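You operate a simulated robot arm through the tools that you are given. There is no shell and no other tool. Be economical: measure what you need, move in short steps, check, and stop when the job is done.

You run a simulated robot arm. Do the job below in one go: nothing can be reset, and whatever is moved stays where it is left.

Task
Fit the blue strip, set the seal time from the orange card and heat the sealer.
Fine: lock the strip with the yellow catch before the heat goes on; wait for the HOT lamp.

The check looks at the end state, three seconds after you hand in, the way a careful person would. Anything else that was tipped, shoved, dropped, spilled or broken makes it a failure. A push-on lid holds only when it is set on centred and level and pressed home; a screw cap is set on level and turned clockwise until tight.

Robot
A 6-joint arm with a two-finger parallel gripper, fixed in place. Base frame: the origin is at the foot of the arm, x ahead of it, y to its left, z up; the work surface is at about z = 0.006. Lengths are in m, angles in rad, forces in N, time in s.
With the tool pointing down near the work surface it reaches from about 0.14 to 0.58 m from the base axis. Its first joint turns from -1.152 to 1.152 rad. Payload 2.1 kg.
The tool frame sits at the grasp point between the pads (the TCP): z along the fingers, y along the line on which they close. The tips reach 0.03 m beyond it. The gripper opens to 0.094 m. The fingers are 0.028 m wide and 0.01 m thick; the gripper's body (0.05 by 0.096 m) begins 0.055 m behind the TCP.
Orientation is told as [roll, pitch, yaw] about the base's x, y, z axes, in that order, counted from this pose: with the fingers straight down and closing along the base's y, the tool's x points along the base's -x, its y along +y and its z along -z.

Tools
- The arm moves only by the tool nudge_tool. Its arguments are lists of equal length, an entry for each row: "offset": the shift along the base's x, y, z in m, a list of three; "delta_rot": the turn, a rotation vector about the base's x, y, z in rad, a list of three. In form: {"offset": [[tx, ty, tz], ...], "delta_rot": [[wx, wy, wz], ...]}. A call has 1 to 10 rows; each row is the pose to reach, as a shift and turn from the pose commanded when the call began. "fingers" is the finger opening in m, from 0 to 0.094, set as the call begins (left out, the last holds). Each row takes 0.2 s and may step no farther than 0.05 m and 0.15 rad from the row before; otherwise, or with a gripper value out of range, the whole call is refused. A pose out of reach is approached as far as the arm can. The call stops where the force on the tool passes 40 N (or 10 N more than at its start, if that is more) or the arm is blocked; 0.2 s more then pass. Each finger travels about 0.072 m/s and halts on what it meets, pressing with about 24 N; the grip force reading is that of the motor and also rises with nothing between the fingers. The clock runs only during rows and for 0.2 s after the last one: add rows that repeat a pose to give the fingers time. The reply holds the time, the measured pose of the TCP, the force on the tool along the base axes, the opening and the grip force, in the units named above and with some noise.
- Cameras (640 x 400 px; columns grow to the right, rows downward): "scene" is fixed at [0.0608, -0.3765, 0.4823]; the picture's right is [0.72, -0.70, 0.00], its down [-0.41, -0.42, -0.81] and it looks along [0.57, 0.58, -0.58] (base axes); focal length 214 px, centre (320, 200). "wrist" rides on the gripper at [-0.037, 0, -0.058] in the tool frame; the picture's right is [0.00, -1.00, 0.00], its down [0.97, 0.00, -0.24] and it looks along [0.24, 0.00, 0.97] (tool axes); focal length 218 px, centre (320, 200). There is no depth. A picture from a camera that has moved, and an enlarged one, comes with that camera's place and axes in the base frame and with its lens.
- capture(camera): a new picture of that camera. No time passes.
- zoom(camera, box): a new picture of the part [left, top, right, bottom] of that camera's present view, enlarged. No time passes.
- job_done(): hands the job in; it is judged then, once.

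Work in short steps. Places have to be worked out from the pictures, the camera data and where the tool is seen: move nearer, look again, correct. Check each grasp and each placing, and mend what went wrong. You have 120 turns and 68 pictures in all, those below and enlarged ones among them. Open the gripper and draw the arm clear of the work before you hand the job in, unless the task says otherwise; then end with one line.

The tools are called after "Emit:" as name(argument=value, ...) on one line, values as JSON. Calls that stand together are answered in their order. nudge_tool: Moves the arm, as the interface text tells. Its arguments: {"type":"object","properties":{"offset":{"type":"array","items":{"type":"array","items":{"type":"number"}}},"delta_rot":{"type":"array","items":{"type":"array","items":{"type":"number"}}},"fingers":{"type":"number"}},"required":["offset","delta_rot"]} The other tools are called the same way: capture (camera) takes a picture; zoom (camera, box) takes an enlarged picture of a part of a camera's view; job_done () hands the job in.

At the start:

```text
time_s: 0.0
tcp_pos: [0.2873, -0.0543, 0.4326]
tcp_rot: [-0.001, -0.003, 0.003]
wrist_force: [-0.3, -0.5, -0.7]
grip_width: 0.094
grip_force: 0.1
```

scene: 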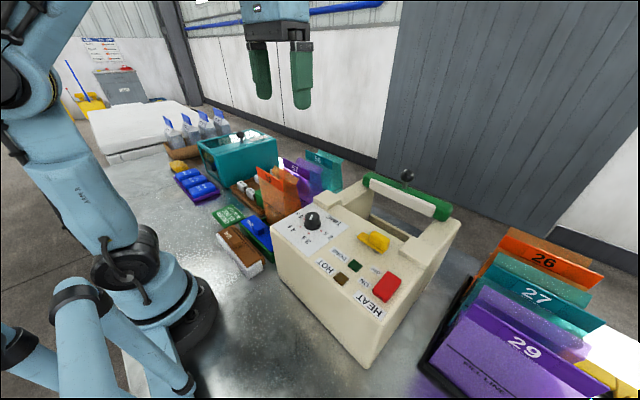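
wrist: 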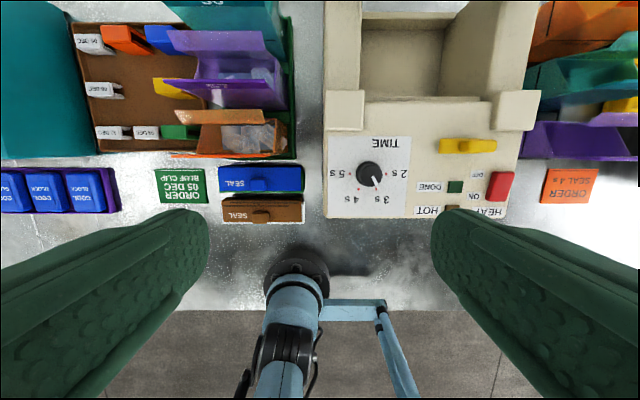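

I'll look closely at the machine, the cards and the strips before moving.

Emit:
zoom(camera="wrist", box=[310, 80, 630, 280])

Emit:
zoom(camera="wrist", box=[140, 100, 340, 225])

Emit:
zoom(camera="scene", box=[200, 150, 480, 325])

```text
2.00 times, centred on (470, 180) of wrist
camera zoom: at [0.3232, -0.0552, 0.4922], right [0.0, -1.0, 0.0], down [-0.97, 0.0, 0.24], along [-0.24, 0.0, -0.97], focal length 436 px, centre (20, 240)
```

zoom: 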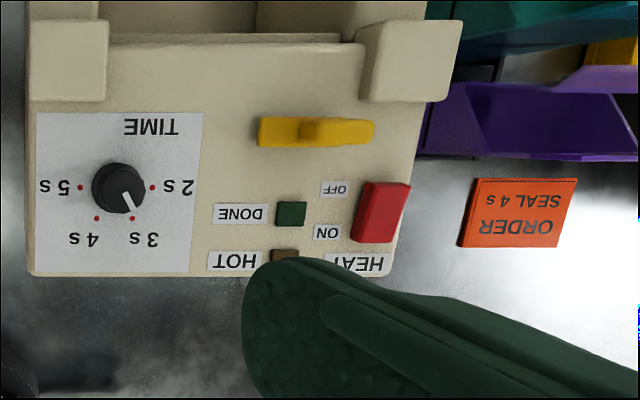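

```text
3.20 times, centred on (240, 162) of wrist
camera zoom: at [0.3232, -0.0552, 0.4922], right [0.0, -1.0, 0.0], down [-0.97, 0.0, 0.24], along [-0.24, 0.0, -0.97], focal length 698 px, centre (576, 320)
```

zoom: 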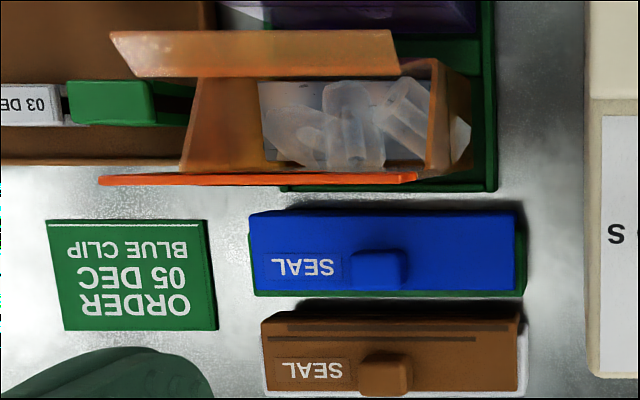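

```text
2.29 times, centred on (340, 238) of scene
camera zoom: at [0.0608, -0.3765, 0.4823], right [0.72, -0.7, 0.0], down [-0.41, -0.42, -0.81], along [0.57, 0.58, -0.58], focal length 490 px, centre (274, 114)
```

zoom: 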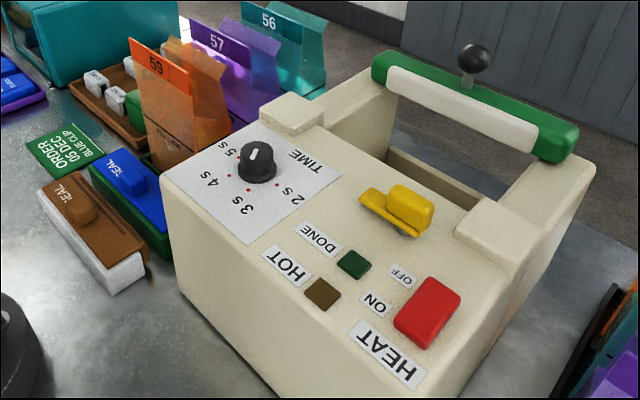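

The orange card says 4 s and the dial seems to sit at about 3 s. I'll move ahead and to the right, high up, to see the recess and jaw.

Emit:
nudge_tool(offset=[[0.03, -0.03, 0], [0.06, -0.06, 0], [0.09, -0.09, 0], [0.12, -0.11, 0.0], [0.12, -0.11, 0.0]], delta_rot=[[0, 0, 0], [0, 0, 0], [0, 0, 0], [0, 0, 0], [0, 0, 0]])

Emit:
capture(camera="wrist")

```text
time_s: 1.2
tcp_pos: [0.3803, -0.1522, 0.4072]
tcp_rot: [0.001, -0.003, 0.001]
wrist_force: [-0.6, 0.4, 0.6]
grip_width: 0.0944
grip_force: 0.0
out of reach, approached as far as the arm can: row 3, 4, 5
```

```text
62 pictures are left
camera wrist: at [0.4159, -0.1528, 0.4666], right [0.0, -1.0, 0.0], down [-0.97, 0.0, 0.24], along [-0.24, 0.0, -0.97], focal length 218 px, centre (320, 200)
```

wrist: 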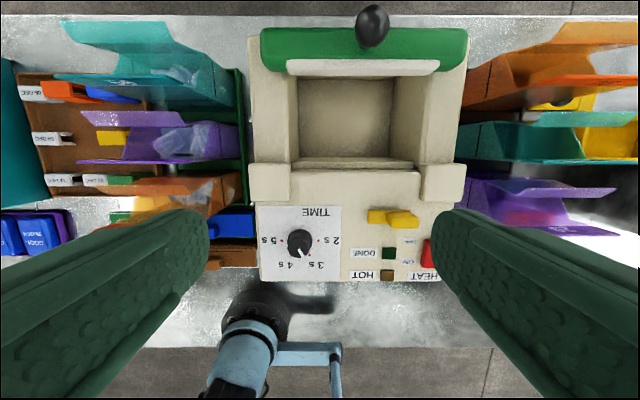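

Emit:
zoom(camera="wrist", box=[240, 0, 480, 150])

Emit:
zoom(camera="wrist", box=[240, 140, 480, 290])

Emit:
zoom(camera="scene", box=[330, 160, 490, 260])

```text
2.67 times, centred on (360, 75) of wrist
camera zoom: at [0.4159, -0.1528, 0.4666], right [0.0, -1.0, 0.0], down [-0.97, 0.0, 0.24], along [-0.24, 0.0, -0.97], focal length 582 px, centre (213, 533)
```

zoom: 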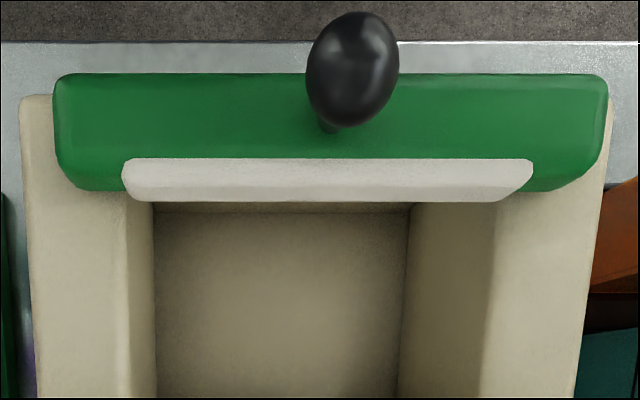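

```text
2.67 times, centred on (360, 215) of wrist
camera zoom: at [0.4159, -0.1528, 0.4666], right [0.0, -1.0, 0.0], down [-0.97, 0.0, 0.24], along [-0.24, 0.0, -0.97], focal length 582 px, centre (213, 160)
```

zoom: 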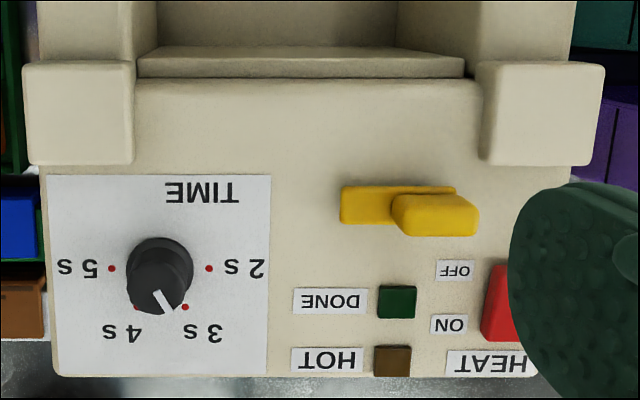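

```text
4.00 times, centred on (410, 210) of scene
camera zoom: at [0.0608, -0.3765, 0.4823], right [0.72, -0.7, 0.0], down [-0.41, -0.42, -0.81], along [0.57, 0.58, -0.58], focal length 858 px, centre (-40, 160)
```

zoom: 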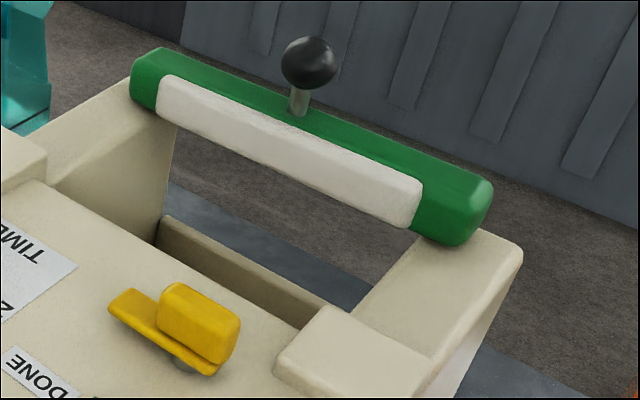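

The machine deck is at about z≈0.175. Two blocks flank a seat about 0.176 m long at its rear edge, and the yellow catch is in front of it. Next I'll look at the strips from nearer.

Emit:
nudge_tool(offset=[[-0.03, 0.035, 0], [-0.06, 0.07, 0], [-0.09, 0.105, -0.02], [-0.11, 0.14, -0.04], [-0.13, 0.18, -0.06], [-0.13, 0.21, -0.08], [-0.13, 0.21, -0.08]], delta_rot=[[0, 0, 0], [0, 0, 0], [0, 0, 0], [0, 0, 0], [0, 0, 0], [0, 0, 0], [0, 0, 0]])

Emit:
capture(camera="wrist")

```text
refused: row 3 steps farther than a row can; nothing moved
```

```text
58 pictures are left
camera wrist: at [0.4159, -0.1528, 0.4666], right [0.0, -1.0, 0.0], down [-0.97, 0.0, 0.24], along [-0.24, 0.0, -0.97], focal length 218 px, centre (320, 200)
```

wrist: 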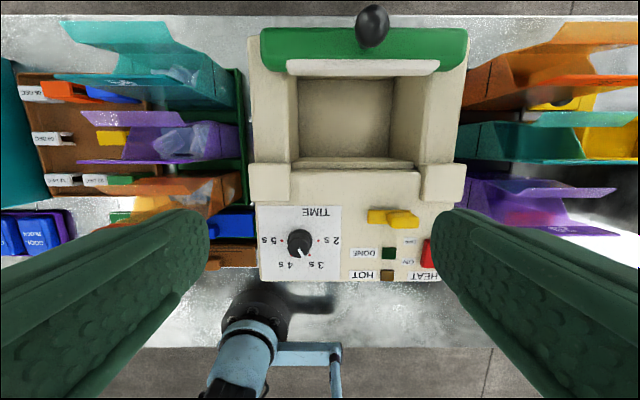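

A step was too long, so I'll repeat with shorter ones.

Emit:
nudge_tool(offset=[[-0.025, 0.03, 0], [-0.05, 0.06, 0], [-0.075, 0.09, -0.01], [-0.1, 0.12, -0.03], [-0.12, 0.15, -0.05], [-0.12, 0.18, -0.07], [-0.12, 0.21, -0.08], [-0.12, 0.21, -0.08]], delta_rot=[[0, 0, 0], [0, 0, 0], [0, 0, 0], [0, 0, 0], [0, 0, 0], [0, 0, 0], [0, 0, 0], [0, 0, 0]])

Emit:
capture(camera="wrist")

```text
time_s: 3.0
tcp_pos: [0.2563, 0.0611, 0.3287]
tcp_rot: [0.0, -0.003, 0.001]
wrist_force: [1.0, 0.2, 0.8]
grip_width: 0.0941
grip_force: 0.1
```

```text
57 pictures are left
camera wrist: at [0.294, 0.0598, 0.3877], right [0.0, -1.0, 0.0], down [-0.97, 0.0, 0.24], along [-0.24, 0.0, -0.97], focal length 218 px, centre (320, 200)
```

wrist: 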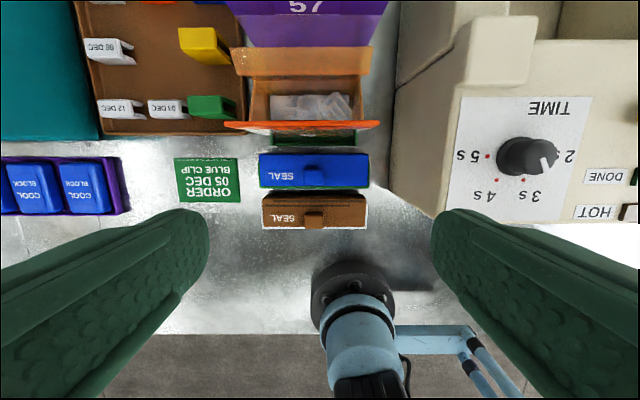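

Emit:
zoom(camera="wrist", box=[240, 135, 400, 235])

Emit:
zoom(camera="scene", box=[205, 205, 285, 285])

```text
4.00 times, centred on (320, 185) of wrist
camera zoom: at [0.294, 0.0598, 0.3877], right [0.0, -1.0, 0.0], down [-0.97, 0.0, 0.24], along [-0.24, 0.0, -0.97], focal length 873 px, centre (320, 260)
```

zoom: 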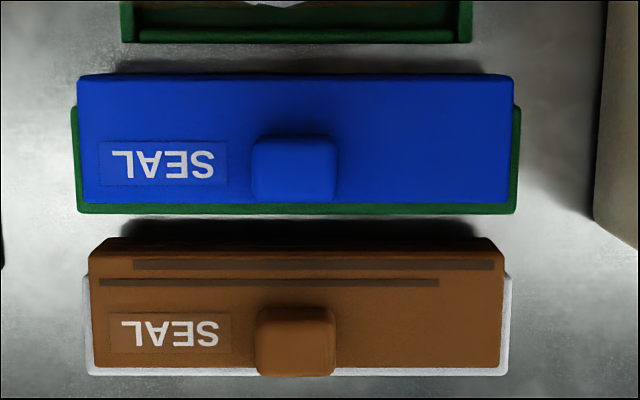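

```text
5.00 times, centred on (245, 245) of scene
camera zoom: at [0.0608, -0.3764, 0.4823], right [0.72, -0.7, 0.0], down [-0.41, -0.42, -0.81], along [0.57, 0.58, -0.58], focal length 1072 px, centre (695, -25)
```

zoom: 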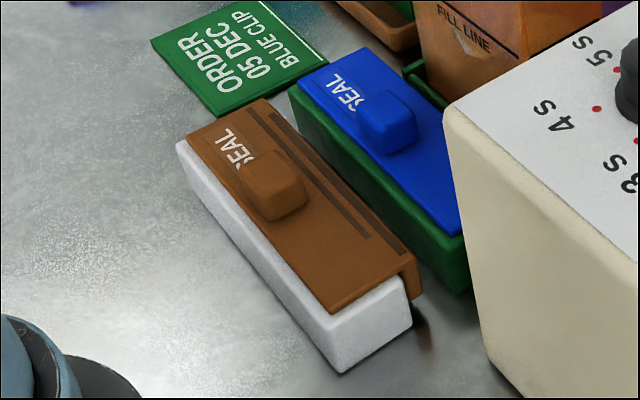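

The blue strip is an L-shaped piece hanging over its green rest: plate top z≈0.039, handle at about (0.250, 0.0695), top z≈0.06. I'll narrow the fingers and descend above the handle to check alignment.

Emit:
nudge_tool(offset=[[-0.006, 0.0085, -0.03], [-0.006, 0.0085, -0.07], [-0.006, 0.0085, -0.11], [-0.006, 0.0085, -0.15], [-0.006, 0.0085, -0.19], [-0.006, 0.0085, -0.19]], delta_rot=[[0, 0, 0], [0, 0, 0], [0, 0, 0], [0, 0, 0], [0, 0, 0], [0, 0, 0]], fingers=0.065)

Emit:
capture(camera="wrist")

Emit:
zoom(camera="scene", box=[170, 140, 330, 240])

```text
time_s: 4.4
tcp_pos: [0.2516, 0.067, 0.1387]
tcp_rot: [0.002, -0.003, 0.002]
wrist_force: [-0.1, 0.6, -0.7]
grip_width: 0.0651
grip_force: 0.1
```

```text
54 pictures are left
camera wrist: at [0.2876, 0.067, 0.198], right [0.0, -1.0, 0.0], down [-0.97, 0.0, 0.24], along [-0.24, 0.0, -0.97], focal length 218 px, centre (320, 200)
```

wrist: 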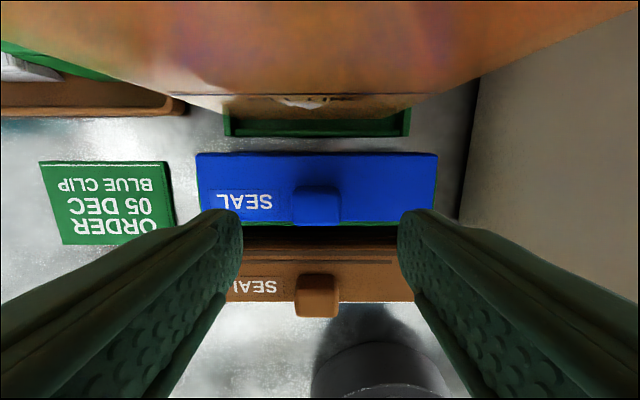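

```text
4.00 times, centred on (250, 190) of scene
camera zoom: at [0.0607, -0.3765, 0.4823], right [0.72, -0.7, 0.0], down [-0.41, -0.42, -0.81], along [0.57, 0.58, -0.58], focal length 858 px, centre (600, 240)
```

zoom: 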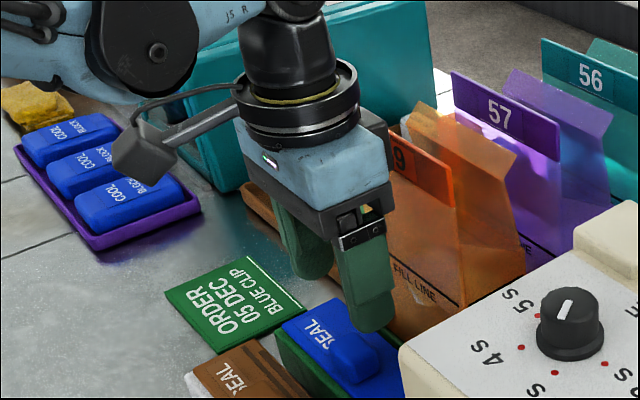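

The handle is at about (0.253, 0.0693) and lies between the fingers. I'll go down so the tips are just above the plate.

Emit:
nudge_tool(offset=[[0.001, 0.001, -0.03], [0.001, 0.001, -0.05], [0.001, 0.001, -0.062], [0.001, 0.001, -0.062]], delta_rot=[[0, 0, 0], [0, 0, 0], [0, 0, 0], [0, 0, 0]])

Emit:
capture(camera="wrist")

Emit:
zoom(camera="scene", box=[190, 170, 310, 245])

```text
time_s: 5.4
tcp_pos: [0.2518, 0.0676, 0.075]
tcp_rot: [-0.002, -0.004, 0.001]
wrist_force: [-0.3, 0.0, -0.1]
grip_width: 0.065
grip_force: 0.0
```

```text
52 pictures are left
camera wrist: at [0.2889, 0.068, 0.1341], right [0.0, -1.0, 0.0], down [-0.97, 0.0, 0.24], along [-0.24, 0.0, -0.97], focal length 218 px, centre (320, 200)
```

wrist: 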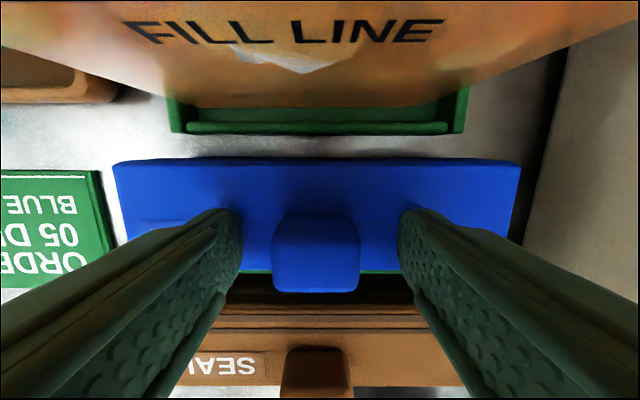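

```text
5.33 times, centred on (250, 208) of scene
camera zoom: at [0.0608, -0.3765, 0.4823], right [0.72, -0.7, 0.0], down [-0.41, -0.42, -0.81], along [0.57, 0.58, -0.58], focal length 1144 px, centre (693, 160)
```

zoom: 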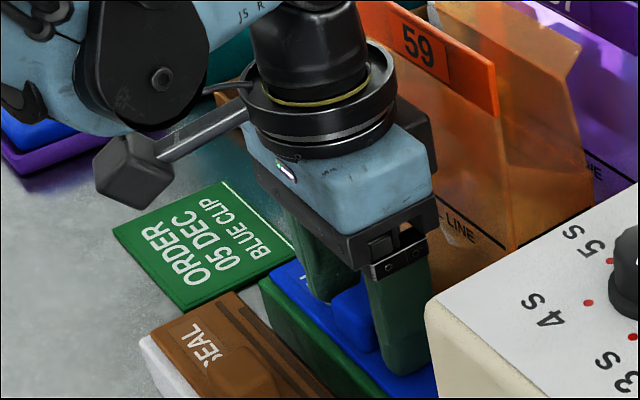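

The fingers straddle the handle without contact. I'll close them.

Emit:
nudge_tool(offset=[[0, 0, 0], [0, 0, 0], [0, 0, 0], [0, 0, 0]], delta_rot=[[0, 0, 0], [0, 0, 0], [0, 0, 0], [0, 0, 0]], fingers=0.0)

```text
time_s: 6.4
tcp_pos: [0.2513, 0.0678, 0.0749]
tcp_rot: [0.0, -0.003, -0.001]
wrist_force: [0.2, 0.4, 0.1]
grip_width: 0.0311
grip_force: 23.8
```

Gripped at 31 mm. I'll lift straight up a little and check.

Emit:
nudge_tool(offset=[[0, 0, 0.015], [0, 0, 0.035], [0, 0, 0.06], [0, 0, 0.06]], delta_rot=[[0, 0, 0], [0, 0, 0], [0, 0, 0], [0, 0, 0]])

Emit:
capture(camera="wrist")

Emit:
capture(camera="scene")

```text
time_s: 7.4
tcp_pos: [0.2514, 0.0678, 0.1369]
tcp_rot: [0.001, -0.002, 0.0]
wrist_force: [-0.5, -0.4, -1.3]
grip_width: 0.0315
grip_force: 23.1
```

```text
50 pictures are left
camera wrist: at [0.2885, 0.067, 0.1958], right [0.0, -1.0, 0.0], down [-0.97, 0.0, 0.24], along [-0.24, 0.0, -0.97], focal length 218 px, centre (320, 200)
```

wrist: 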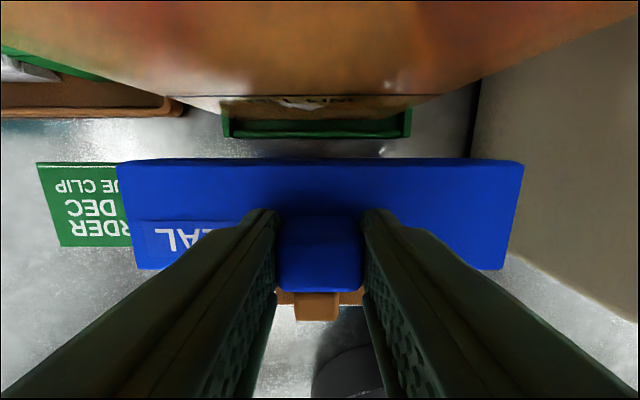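

```text
49 pictures are left
```

scene: 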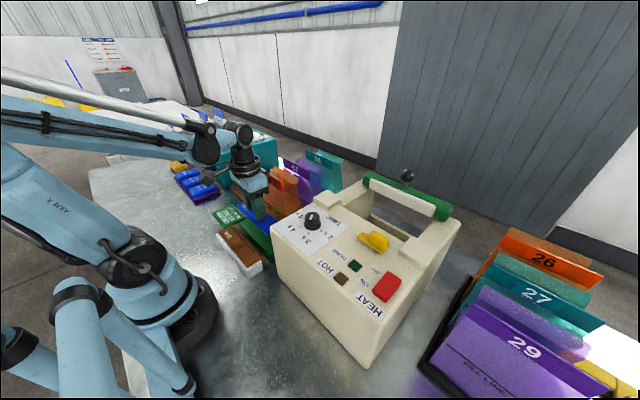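

The strip is held level and centred on the tool. The seat lies at y≈-0.20, with the deck at z≈0.177 and its rear edge at x≈0.385. I'll raise the strip well clear and carry it above the seat.

Emit:
nudge_tool(offset=[[0, 0, 0.045], [0, 0, 0.09], [0, 0, 0.135], [0, 0, 0.163], [0.01, -0.04, 0.163], [0.02, -0.085, 0.163], [0.035, -0.13, 0.163], [0.05, -0.175, 0.163], [0.06, -0.22, 0.163], [0.07, -0.265, 0.163]], delta_rot=[[0, 0, 0], [0, 0, 0], [0, 0, 0], [0, 0, 0], [0, 0, 0], [0, 0, 0], [0, 0, 0], [0, 0, 0], [0, 0, 0], [0, 0, 0]])

Emit:
capture(camera="wrist")

Emit:
capture(camera="scene")

```text
time_s: 9.6
tcp_pos: [0.3226, -0.1943, 0.2977]
tcp_rot: [0.002, -0.005, 0.003]
wrist_force: [0.2, -0.1, -0.3]
grip_width: 0.0312
grip_force: 23.9
```

```text
48 pictures are left
camera wrist: at [0.3604, -0.1943, 0.3574], right [0.0, -1.0, 0.0], down [-0.97, 0.0, 0.24], along [-0.24, 0.0, -0.97], focal length 218 px, centre (320, 200)
```

wrist: 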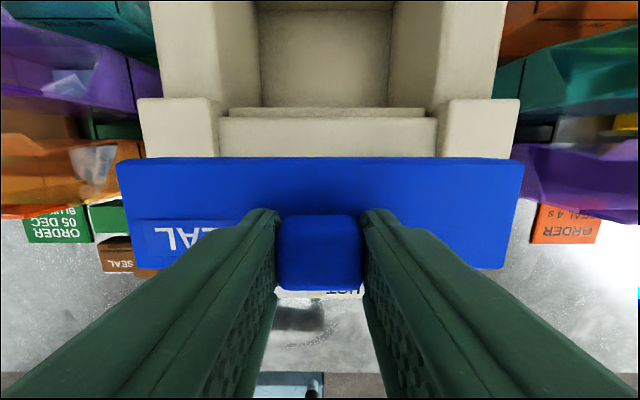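

```text
47 pictures are left
```

scene: 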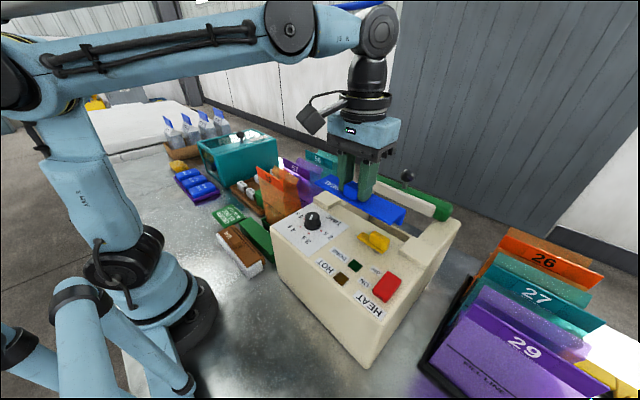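

Emit:
zoom(camera="wrist", box=[120, 0, 520, 250])

```text
1.60 times, centred on (320, 125) of wrist
camera zoom: at [0.3604, -0.1943, 0.3574], right [0.0, -1.0, 0.0], down [-0.97, 0.0, 0.24], along [-0.24, 0.0, -0.97], focal length 349 px, centre (320, 320)
```

zoom: 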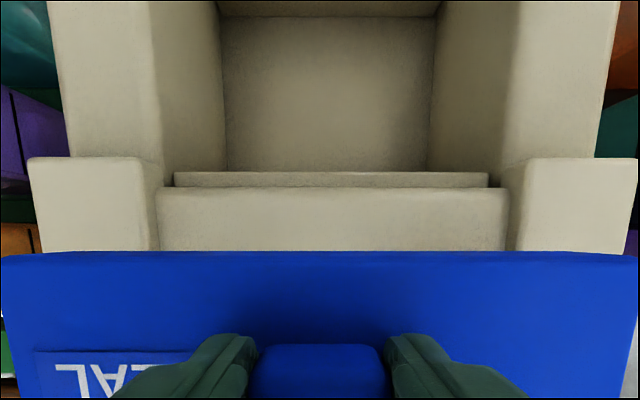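

Emit:
zoom(camera="scene", box=[310, 165, 422, 235])

```text
5.71 times, centred on (366, 200) of scene
camera zoom: at [0.0607, -0.3764, 0.4823], right [0.72, -0.7, 0.0], down [-0.41, -0.42, -0.81], along [0.57, 0.58, -0.58], focal length 1226 px, centre (57, 200)
```

zoom: 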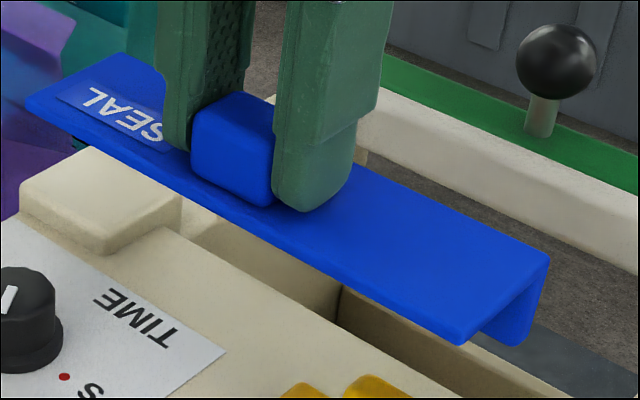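

The gap centre is about 6 mm further to -y and the yaw is aligned. I'll move over the seat, with the lip just behind the deck's rear edge and still above the blocks.

Emit:
nudge_tool(offset=[[0.02, -0.006, 0], [0.043, -0.0063, -0.01], [0.043, -0.0063, -0.032], [0.043, -0.0063, -0.032]], delta_rot=[[0, 0, 0], [0, 0, 0], [0, 0, 0], [0, 0, 0]])

Emit:
capture(camera="wrist")

Emit:
zoom(camera="scene", box=[330, 170, 458, 250])

```text
time_s: 10.6
tcp_pos: [0.3672, -0.201, 0.2658]
tcp_rot: [0.001, -0.003, 0.004]
wrist_force: [-0.5, -1.0, -0.4]
grip_width: 0.0311
grip_force: 23.9
```

```text
44 pictures are left
camera wrist: at [0.4039, -0.2017, 0.326], right [0.0, -1.0, 0.0], down [-0.97, 0.0, 0.24], along [-0.24, 0.0, -0.97], focal length 218 px, centre (320, 200)
```

wrist: 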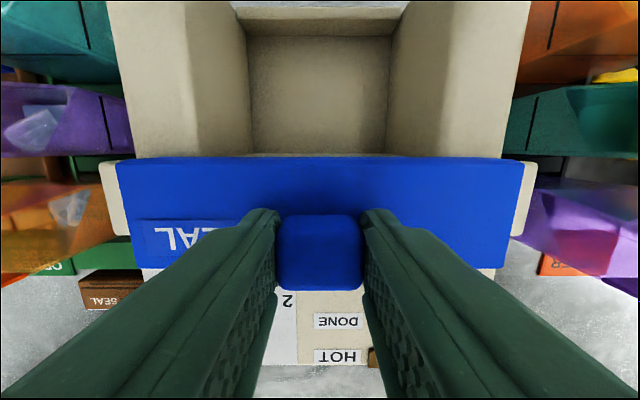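

```text
5.00 times, centred on (394, 210) of scene
camera zoom: at [0.0608, -0.3765, 0.4823], right [0.72, -0.7, 0.0], down [-0.41, -0.42, -0.81], along [0.57, 0.58, -0.58], focal length 1072 px, centre (-50, 150)
```

zoom: 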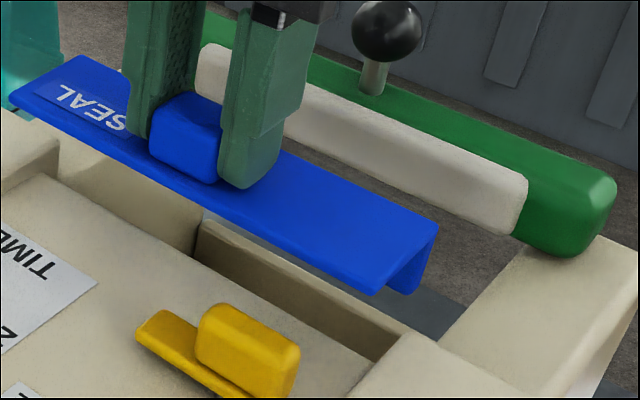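

The strip is symmetric between the blocks to within 1 mm. I'll lower it in small steps and watch the force.

Emit:
nudge_tool(offset=[[0, 0.0003, -0.008], [0, 0.0003, -0.014], [0, 0.0003, -0.02], [0, 0.0003, -0.026], [0, 0.0003, -0.03]], delta_rot=[[0, 0, 0], [0, 0, 0], [0, 0, 0], [0, 0, 0], [0, 0, 0]])

Emit:
zoom(camera="scene", box=[330, 170, 458, 250])

Emit:
zoom(camera="wrist", box=[80, 75, 560, 375])

```text
time_s: 11.8
tcp_pos: [0.3656, -0.2027, 0.2364]
tcp_rot: [-0.001, -0.004, 0.001]
wrist_force: [-0.7, 0.0, -1.3]
grip_width: 0.0312
grip_force: 24.0
```

```text
5.00 times, centred on (394, 210) of scene
camera zoom: at [0.0608, -0.3765, 0.4823], right [0.72, -0.7, 0.0], down [-0.41, -0.42, -0.81], along [0.57, 0.58, -0.58], focal length 1072 px, centre (-50, 150)
```

zoom: 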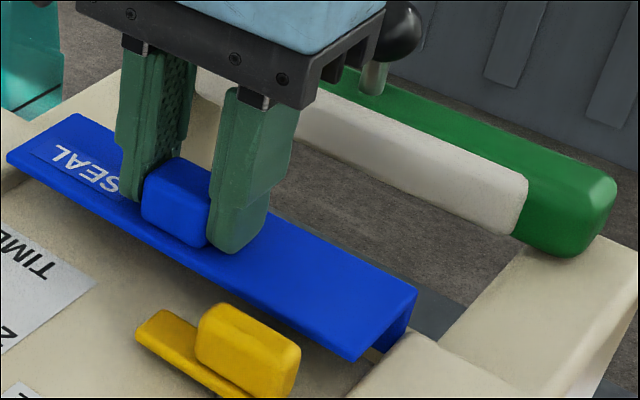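

```text
1.33 times, centred on (320, 225) of wrist
camera zoom: at [0.4026, -0.2027, 0.2955], right [0.0, -1.0, 0.0], down [-0.97, 0.0, 0.24], along [-0.24, 0.0, -0.97], focal length 291 px, centre (320, 167)
```

zoom: 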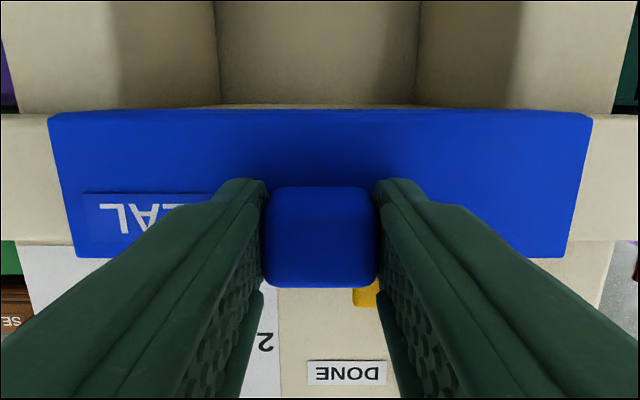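

Emit:
zoom(camera="wrist", box=[40, 100, 200, 300])

Emit:
zoom(camera="wrist", box=[440, 100, 600, 300])

```text
2.00 times, centred on (120, 200) of wrist
camera zoom: at [0.4026, -0.2027, 0.2955], right [0.0, -1.0, 0.0], down [-0.97, 0.0, 0.24], along [-0.24, 0.0, -0.97], focal length 436 px, centre (720, 200)
```

zoom: 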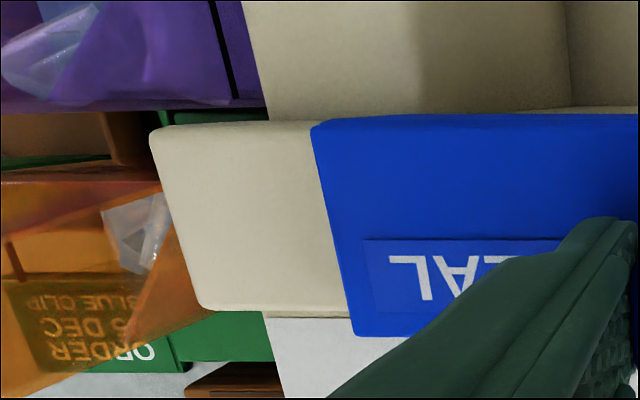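

```text
2.00 times, centred on (520, 200) of wrist
camera zoom: at [0.4026, -0.2027, 0.2955], right [0.0, -1.0, 0.0], down [-0.97, 0.0, 0.24], along [-0.24, 0.0, -0.97], focal length 436 px, centre (-80, 200)
```

zoom: 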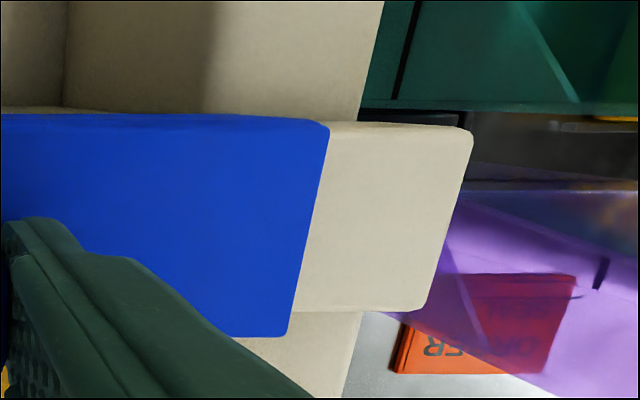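

Comparing the block ends, the gap centre is 2 mm further to +y. I'll shift and lower a bit more.

Emit:
nudge_tool(offset=[[0, 0.002, 0], [0, 0.002, -0.003], [0, 0.002, -0.006], [0, 0.002, -0.006]], delta_rot=[[0, 0, 0], [0, 0, 0], [0, 0, 0], [0, 0, 0]])

Emit:
zoom(camera="wrist", box=[40, 100, 200, 300])

Emit:
zoom(camera="wrist", box=[440, 100, 600, 300])

```text
time_s: 12.8
tcp_pos: [0.3658, -0.1995, 0.2297]
tcp_rot: [-0.001, -0.004, 0.002]
wrist_force: [0.5, -0.1, -0.6]
grip_width: 0.031
grip_force: 24.0
```

```text
2.00 times, centred on (120, 200) of wrist
camera zoom: at [0.4033, -0.2007, 0.2885], right [0.0, -1.0, 0.0], down [-0.97, 0.0, 0.24], along [-0.24, 0.0, -0.97], focal length 436 px, centre (720, 200)
```

zoom: 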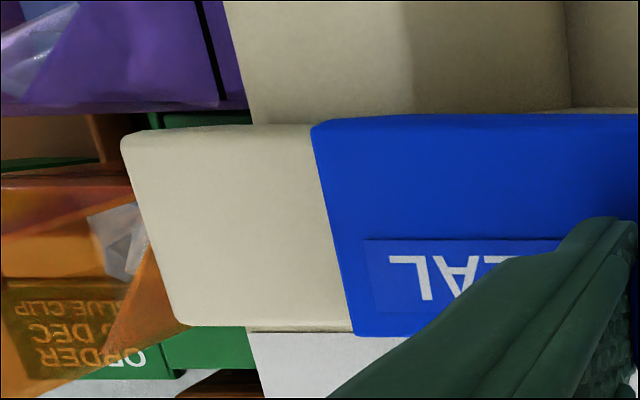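

```text
2.00 times, centred on (520, 200) of wrist
camera zoom: at [0.4033, -0.2007, 0.2885], right [0.0, -1.0, 0.0], down [-0.97, 0.0, 0.24], along [-0.24, 0.0, -0.97], focal length 436 px, centre (-80, 200)
```

zoom: 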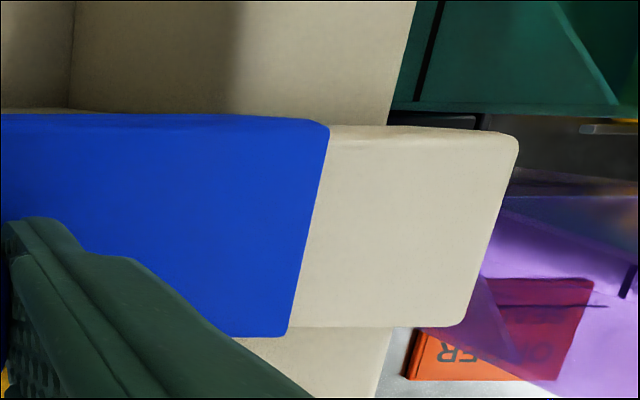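

Symmetric now (±599 px). I'll lower further in 2–3 mm steps until contact.

Emit:
nudge_tool(offset=[[0, 0, -0.002], [0, 0, -0.004], [0, 0, -0.006], [0, 0, -0.006]], delta_rot=[[0, 0, 0], [0, 0, 0], [0, 0, 0], [0, 0, 0]])

Emit:
zoom(camera="scene", box=[310, 170, 438, 250])

```text
time_s: 13.8
tcp_pos: [0.3665, -0.2014, 0.2245]
tcp_rot: [-0.002, -0.005, 0.001]
wrist_force: [-0.3, 0.0, 0.5]
grip_width: 0.0313
grip_force: 24.0
```

```text
5.00 times, centred on (374, 210) of scene
camera zoom: at [0.0608, -0.3765, 0.4823], right [0.72, -0.7, 0.0], down [-0.41, -0.42, -0.81], along [0.57, 0.58, -0.58], focal length 1072 px, centre (50, 150)
```

zoom: 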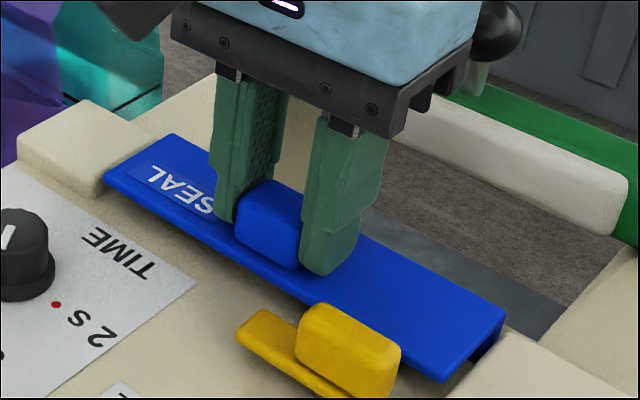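

It is entering between the blocks with no force. I'll keep lowering.

Emit:
nudge_tool(offset=[[0, 0, -0.002], [0, 0, -0.004], [0, 0, -0.006], [0, 0, -0.008]], delta_rot=[[0, 0, 0], [0, 0, 0], [0, 0, 0], [0, 0, 0]])

Emit:
zoom(camera="scene", box=[310, 170, 438, 250])

```text
time_s: 14.8
tcp_pos: [0.3667, -0.2021, 0.2165]
tcp_rot: [0.0, -0.006, 0.004]
wrist_force: [0.8, 0.4, -1.0]
grip_width: 0.0314
grip_force: 23.9
```

```text
5.00 times, centred on (374, 210) of scene
camera zoom: at [0.0608, -0.3765, 0.4823], right [0.72, -0.7, 0.0], down [-0.41, -0.42, -0.81], along [0.57, 0.58, -0.58], focal length 1072 px, centre (50, 150)
```

zoom: 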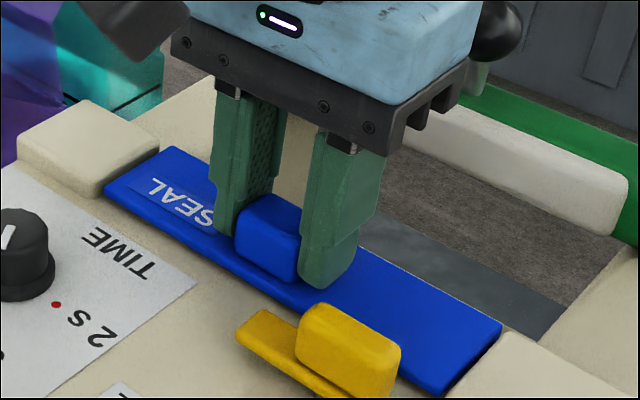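

Emit:
nudge_tool(offset=[[0, 0, -0.001], [0, 0, -0.002], [0, 0, -0.003], [0, 0, -0.004]], delta_rot=[[0, 0, 0], [0, 0, 0], [0, 0, 0], [0, 0, 0]])

```text
time_s: 15.8
tcp_pos: [0.3667, -0.1996, 0.2128]
tcp_rot: [0.001, -0.003, 0.002]
wrist_force: [3.0, -2.7, 22.7]
grip_width: 0.0311
grip_force: 23.6
```

Contact at TCP z≈0.213 with 23 N up, which matches the plate on the deck. I'll check before letting go.

Emit:
zoom(camera="scene", box=[310, 170, 438, 250])

Emit:
capture(camera="wrist")

```text
5.00 times, centred on (374, 210) of scene
camera zoom: at [0.0607, -0.3764, 0.4823], right [0.72, -0.7, 0.0], down [-0.41, -0.42, -0.81], along [0.57, 0.58, -0.58], focal length 1072 px, centre (50, 150)
```

zoom: 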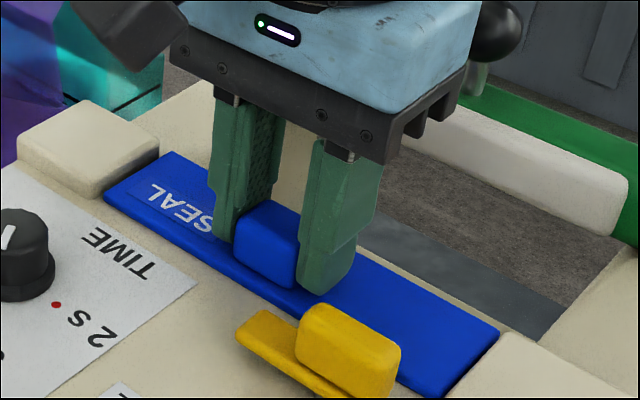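

```text
33 pictures are left
camera wrist: at [0.4035, -0.2009, 0.2721], right [0.0, -1.0, 0.0], down [-0.97, 0.0, 0.24], along [-0.24, 0.0, -0.97], focal length 218 px, centre (320, 200)
```

wrist: 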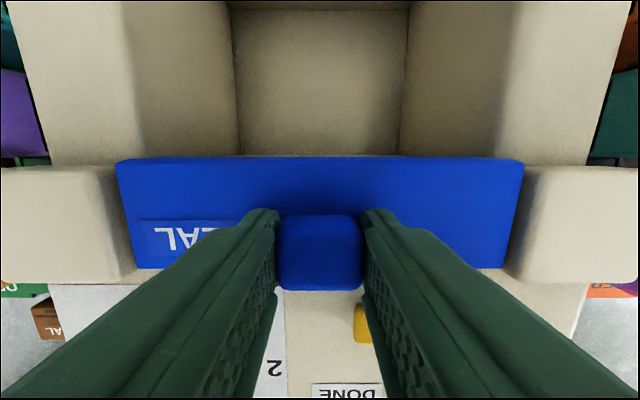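

The strip is flat, centred between the blocks. I'll release and rise.

Emit:
nudge_tool(offset=[[0, 0, 0.002], [0, 0, 0.002], [0, 0, 0.002], [0, 0, 0.03], [0, 0, 0.07], [-0.02, -0.01, 0.11], [-0.04, -0.02, 0.11], [-0.04, -0.02, 0.11]], delta_rot=[[0, 0, 0], [0, 0, 0], [0, 0, 0], [0, 0, 0], [0, 0, 0], [0, 0, 0], [0, 0, 0], [0, 0, 0]], fingers=0.06)

Emit:
capture(camera="wrist")

Emit:
zoom(camera="scene", box=[290, 170, 450, 270])

```text
time_s: 17.6
tcp_pos: [0.3277, -0.2196, 0.3207]
tcp_rot: [0.0, -0.004, 0.003]
wrist_force: [0.0, -0.3, 0.3]
grip_width: 0.0601
grip_force: 0.0
```

```text
32 pictures are left
camera wrist: at [0.3649, -0.2203, 0.3801], right [0.0, -1.0, 0.0], down [-0.97, 0.0, 0.24], along [-0.24, 0.0, -0.97], focal length 218 px, centre (320, 200)
```

wrist: 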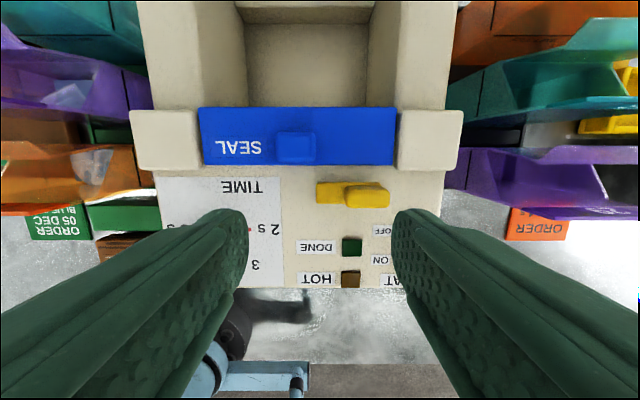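

```text
4.00 times, centred on (370, 220) of scene
camera zoom: at [0.0607, -0.3765, 0.4823], right [0.72, -0.7, 0.0], down [-0.41, -0.42, -0.81], along [0.57, 0.58, -0.58], focal length 858 px, centre (120, 120)
```

zoom: 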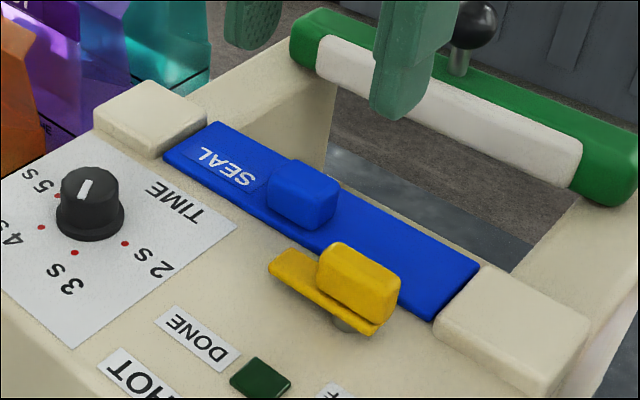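

The strip is seated symmetrically. The yellow catch is a bar on a post, knob at about (0.325, -0.26), long arm towards +y. I'll go lower over it for a close look.

Emit:
nudge_tool(offset=[[-0.005, -0.02, -0.02], [-0.01, -0.04, -0.05], [-0.01, -0.04, -0.05]], delta_rot=[[0, 0, 0], [0, 0, 0], [0, 0, 0]], fingers=0.08)

Emit:
zoom(camera="wrist", box=[190, 90, 450, 252])

Emit:
zoom(camera="scene", box=[345, 220, 409, 260])

```text
time_s: 18.4
tcp_pos: [0.3164, -0.2577, 0.2719]
tcp_rot: [0.0, -0.004, 0.001]
wrist_force: [0.2, 0.3, 0.0]
grip_width: 0.08
grip_force: 0.1
```

```text
2.46 times, centred on (320, 171) of wrist
camera zoom: at [0.3548, -0.2599, 0.3307], right [0.0, -1.0, 0.0], down [-0.97, 0.0, 0.24], along [-0.24, 0.0, -0.97], focal length 537 px, centre (320, 271)
```

zoom: 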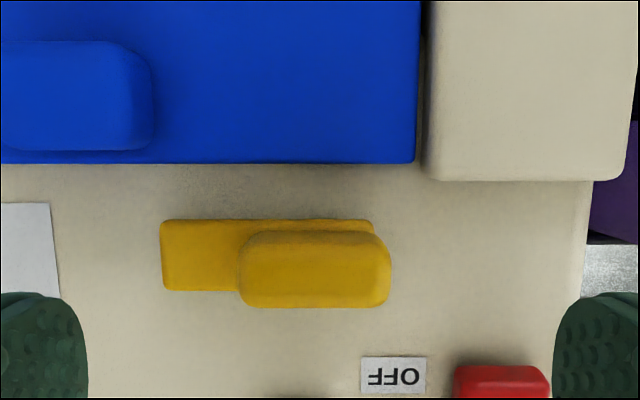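

```text
10.00 times, centred on (377, 240) of scene
camera zoom: at [0.0607, -0.3765, 0.4823], right [0.72, -0.7, 0.0], down [-0.41, -0.42, -0.81], along [0.57, 0.58, -0.58], focal length 2145 px, centre (-250, -200)
```

zoom: 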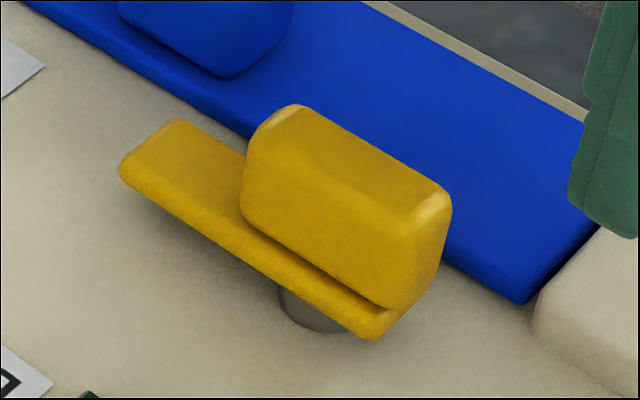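

The knob is centred at about (0.326, -0.258), directly above the pivot post, with its top at z≈0.213. I'll centre on it and descend so the tips stay above the bar.

Emit:
nudge_tool(offset=[[0.008, 0.001, -0.015], [0.008, 0.001, -0.03], [0.008, 0.001, -0.04], [0.008, 0.001, -0.041]], delta_rot=[[0, 0, 0], [0, 0, 0], [0, 0, 0], [0, 0, 0]], fingers=0.06)

Emit:
zoom(camera="scene", box=[320, 190, 432, 260])

Emit:
capture(camera="wrist")

```text
time_s: 19.4
tcp_pos: [0.3266, -0.2587, 0.2305]
tcp_rot: [0.0, -0.005, 0.002]
wrist_force: [0.9, -0.3, 0.0]
grip_width: 0.0602
grip_force: 0.0
```

```text
5.71 times, centred on (376, 225) of scene
camera zoom: at [0.0608, -0.3765, 0.4823], right [0.72, -0.7, 0.0], down [-0.41, -0.42, -0.81], along [0.57, 0.58, -0.58], focal length 1226 px, centre (0, 57)
```

zoom: 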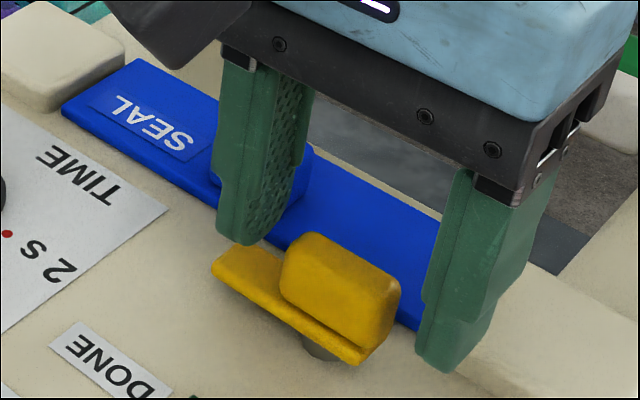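

```text
27 pictures are left
camera wrist: at [0.3624, -0.2592, 0.2897], right [0.0, -1.0, 0.0], down [-0.97, 0.0, 0.24], along [-0.24, 0.0, -0.97], focal length 218 px, centre (320, 200)
```

wrist: 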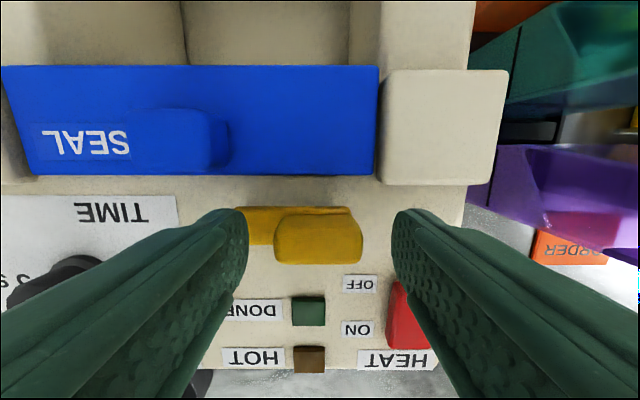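

The fingers straddle the knob above the bar. I'll close on it.

Emit:
nudge_tool(offset=[[0, 0, 0], [0, 0, 0], [0, 0, 0], [0, 0, 0]], delta_rot=[[0, 0, 0], [0, 0, 0], [0, 0, 0], [0, 0, 0]], fingers=0.0)

```text
time_s: 20.4
tcp_pos: [0.3259, -0.2567, 0.2306]
tcp_rot: [0.001, -0.001, 0.0]
wrist_force: [-3.3, 12.3, -5.7]
grip_width: 0.0358
grip_force: 45.5
```

The knob pushes the tool towards +y, so I'm off-centre by about a millimetre. I'll relieve that first.

Emit:
nudge_tool(offset=[[0, 0.001, 0], [0, 0.001, 0]], delta_rot=[[0, 0, 0], [0, 0, 0]])

```text
time_s: 21.0
tcp_pos: [0.3245, -0.2569, 0.2308]
tcp_rot: [-0.002, -0.006, 0.002]
wrist_force: [11.8, 5.4, -3.6]
grip_width: 0.0358
grip_force: 45.2
```

Now I'll turn the catch clockwise in small steps.

Emit:
nudge_tool(offset=[[0, 0.001, 0], [0, 0.001, 0], [0, 0.001, 0], [0, 0.001, 0]], delta_rot=[[0, 0, -0.1], [0, 0, -0.2], [0, 0, -0.3], [0, 0, -0.4]])

```text
time_s: 22.0
tcp_pos: [0.3245, -0.2572, 0.2316]
tcp_rot: [-0.001, -0.011, -0.402]
wrist_force: [25.4, -15.4, -2.0]
grip_width: 0.036
grip_force: 45.0
```

It turns; side forces show the pivot is a touch to +x/-y. I'll correct and continue.

Emit:
nudge_tool(offset=[[0.0015, -0.001, 0], [0.002, -0.001, 0], [0.002, -0.001, 0], [0.002, -0.001, 0]], delta_rot=[[0, 0, 0], [0, 0, -0.1], [0, 0, -0.2], [0, 0, -0.3]])

```text
time_s: 23.0
tcp_pos: [0.3247, -0.2586, 0.2312]
tcp_rot: [0.0, -0.002, -0.701]
wrist_force: [-5.2, -5.9, -23.1]
grip_width: 0.0357
grip_force: 45.1
```

Emit:
nudge_tool(offset=[[0, 0, -0.001], [0, 0, -0.001], [0, 0, -0.001], [0, 0, -0.001]], delta_rot=[[0, 0, 0], [0, 0, -0.1], [0, 0, -0.2], [0, 0, -0.3]])

Emit:
zoom(camera="scene", box=[320, 190, 432, 260])

```text
time_s: 24.0
tcp_pos: [0.3255, -0.2595, 0.2314]
tcp_rot: [-0.004, 0.0, -1.002]
wrist_force: [-18.2, -9.8, 9.7]
grip_width: 0.036
grip_force: 45.1
```

```text
5.71 times, centred on (376, 225) of scene
camera zoom: at [0.0607, -0.3765, 0.4823], right [0.72, -0.7, 0.0], down [-0.41, -0.42, -0.81], along [0.57, 0.58, -0.58], focal length 1226 px, centre (0, 57)
```

zoom: 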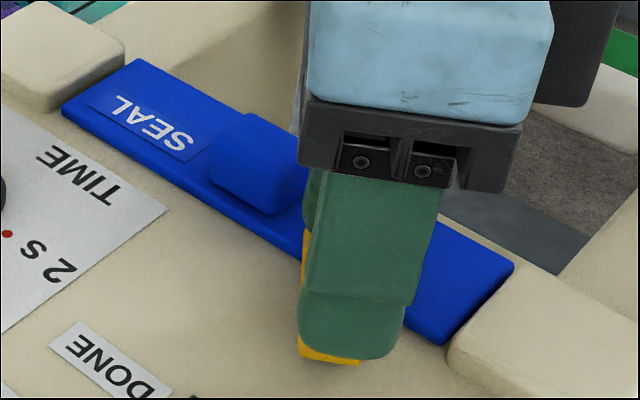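

The catch follows. I'll continue to a quarter turn with small centring corrections.

Emit:
nudge_tool(offset=[[-0.001, -0.0005, 0], [-0.001, -0.0005, 0], [-0.001, -0.0005, 0], [-0.001, -0.0005, 0]], delta_rot=[[0, 0, -0.1], [0, 0, -0.2], [0, 0, -0.3], [0, 0, -0.4]])

```text
time_s: 25.0
tcp_pos: [0.3258, -0.2582, 0.2323]
tcp_rot: [0.0, -0.002, -1.401]
wrist_force: [-17.8, 2.3, 36.0]
grip_width: 0.0358
grip_force: 44.5
```

Emit:
nudge_tool(offset=[[-0.001, 0, 0.0015], [-0.001, 0, 0.0015], [-0.001, 0, 0.0015]], delta_rot=[[0, 0, 0], [0, 0, -0.085], [0, 0, -0.17]])

```text
time_s: 25.8
tcp_pos: [0.3247, -0.259, 0.2303]
tcp_rot: [0.0, 0.001, -1.569]
wrist_force: [-7.2, 12.6, -2.5]
grip_width: 0.0358
grip_force: 44.7
```

At a quarter turn. I'll open, rise, and look.

Emit:
nudge_tool(offset=[[0, 0, 0], [0, 0, 0], [0, 0, 0.03], [0, 0, 0.06], [0, 0, 0.09]], delta_rot=[[0, 0, 0], [0, 0, 0], [0, 0, 0], [0, 0, 0], [0, 0, 0]], fingers=0.055)

Emit:
capture(camera="wrist")

Emit:
zoom(camera="scene", box=[290, 170, 450, 270])

```text
time_s: 27.0
tcp_pos: [0.326, -0.2579, 0.3226]
tcp_rot: [0.0, -0.005, -1.569]
wrist_force: [-0.5, 0.8, -0.2]
grip_width: 0.0551
grip_force: 0.1
```

```text
25 pictures are left
camera wrist: at [0.3255, -0.2949, 0.382], right [-1.0, 0.0, 0.0], down [0.0, 0.97, 0.24], along [0.0, 0.24, -0.97], focal length 218 px, centre (320, 200)
```

wrist: 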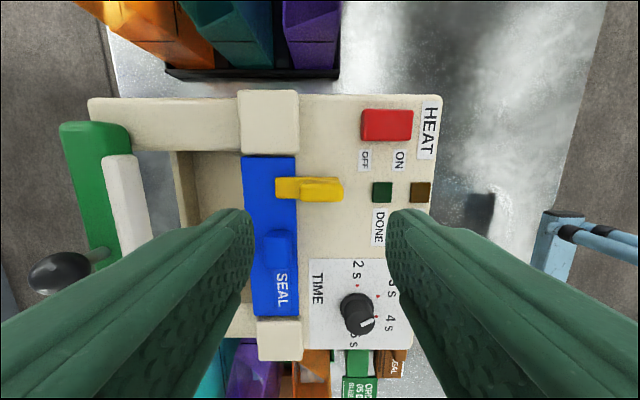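

```text
4.00 times, centred on (370, 220) of scene
camera zoom: at [0.0607, -0.3764, 0.4823], right [0.72, -0.7, 0.0], down [-0.41, -0.42, -0.81], along [0.57, 0.58, -0.58], focal length 858 px, centre (120, 120)
```

zoom: 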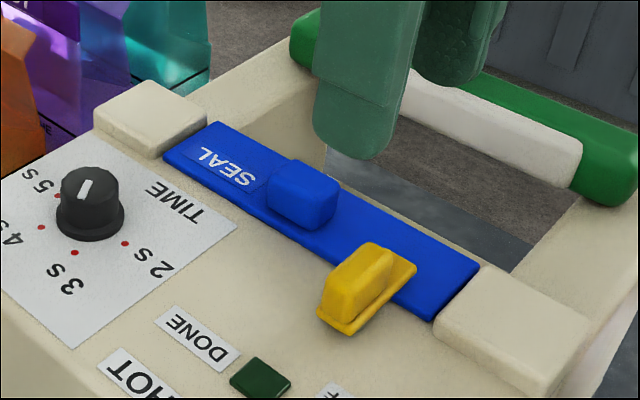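

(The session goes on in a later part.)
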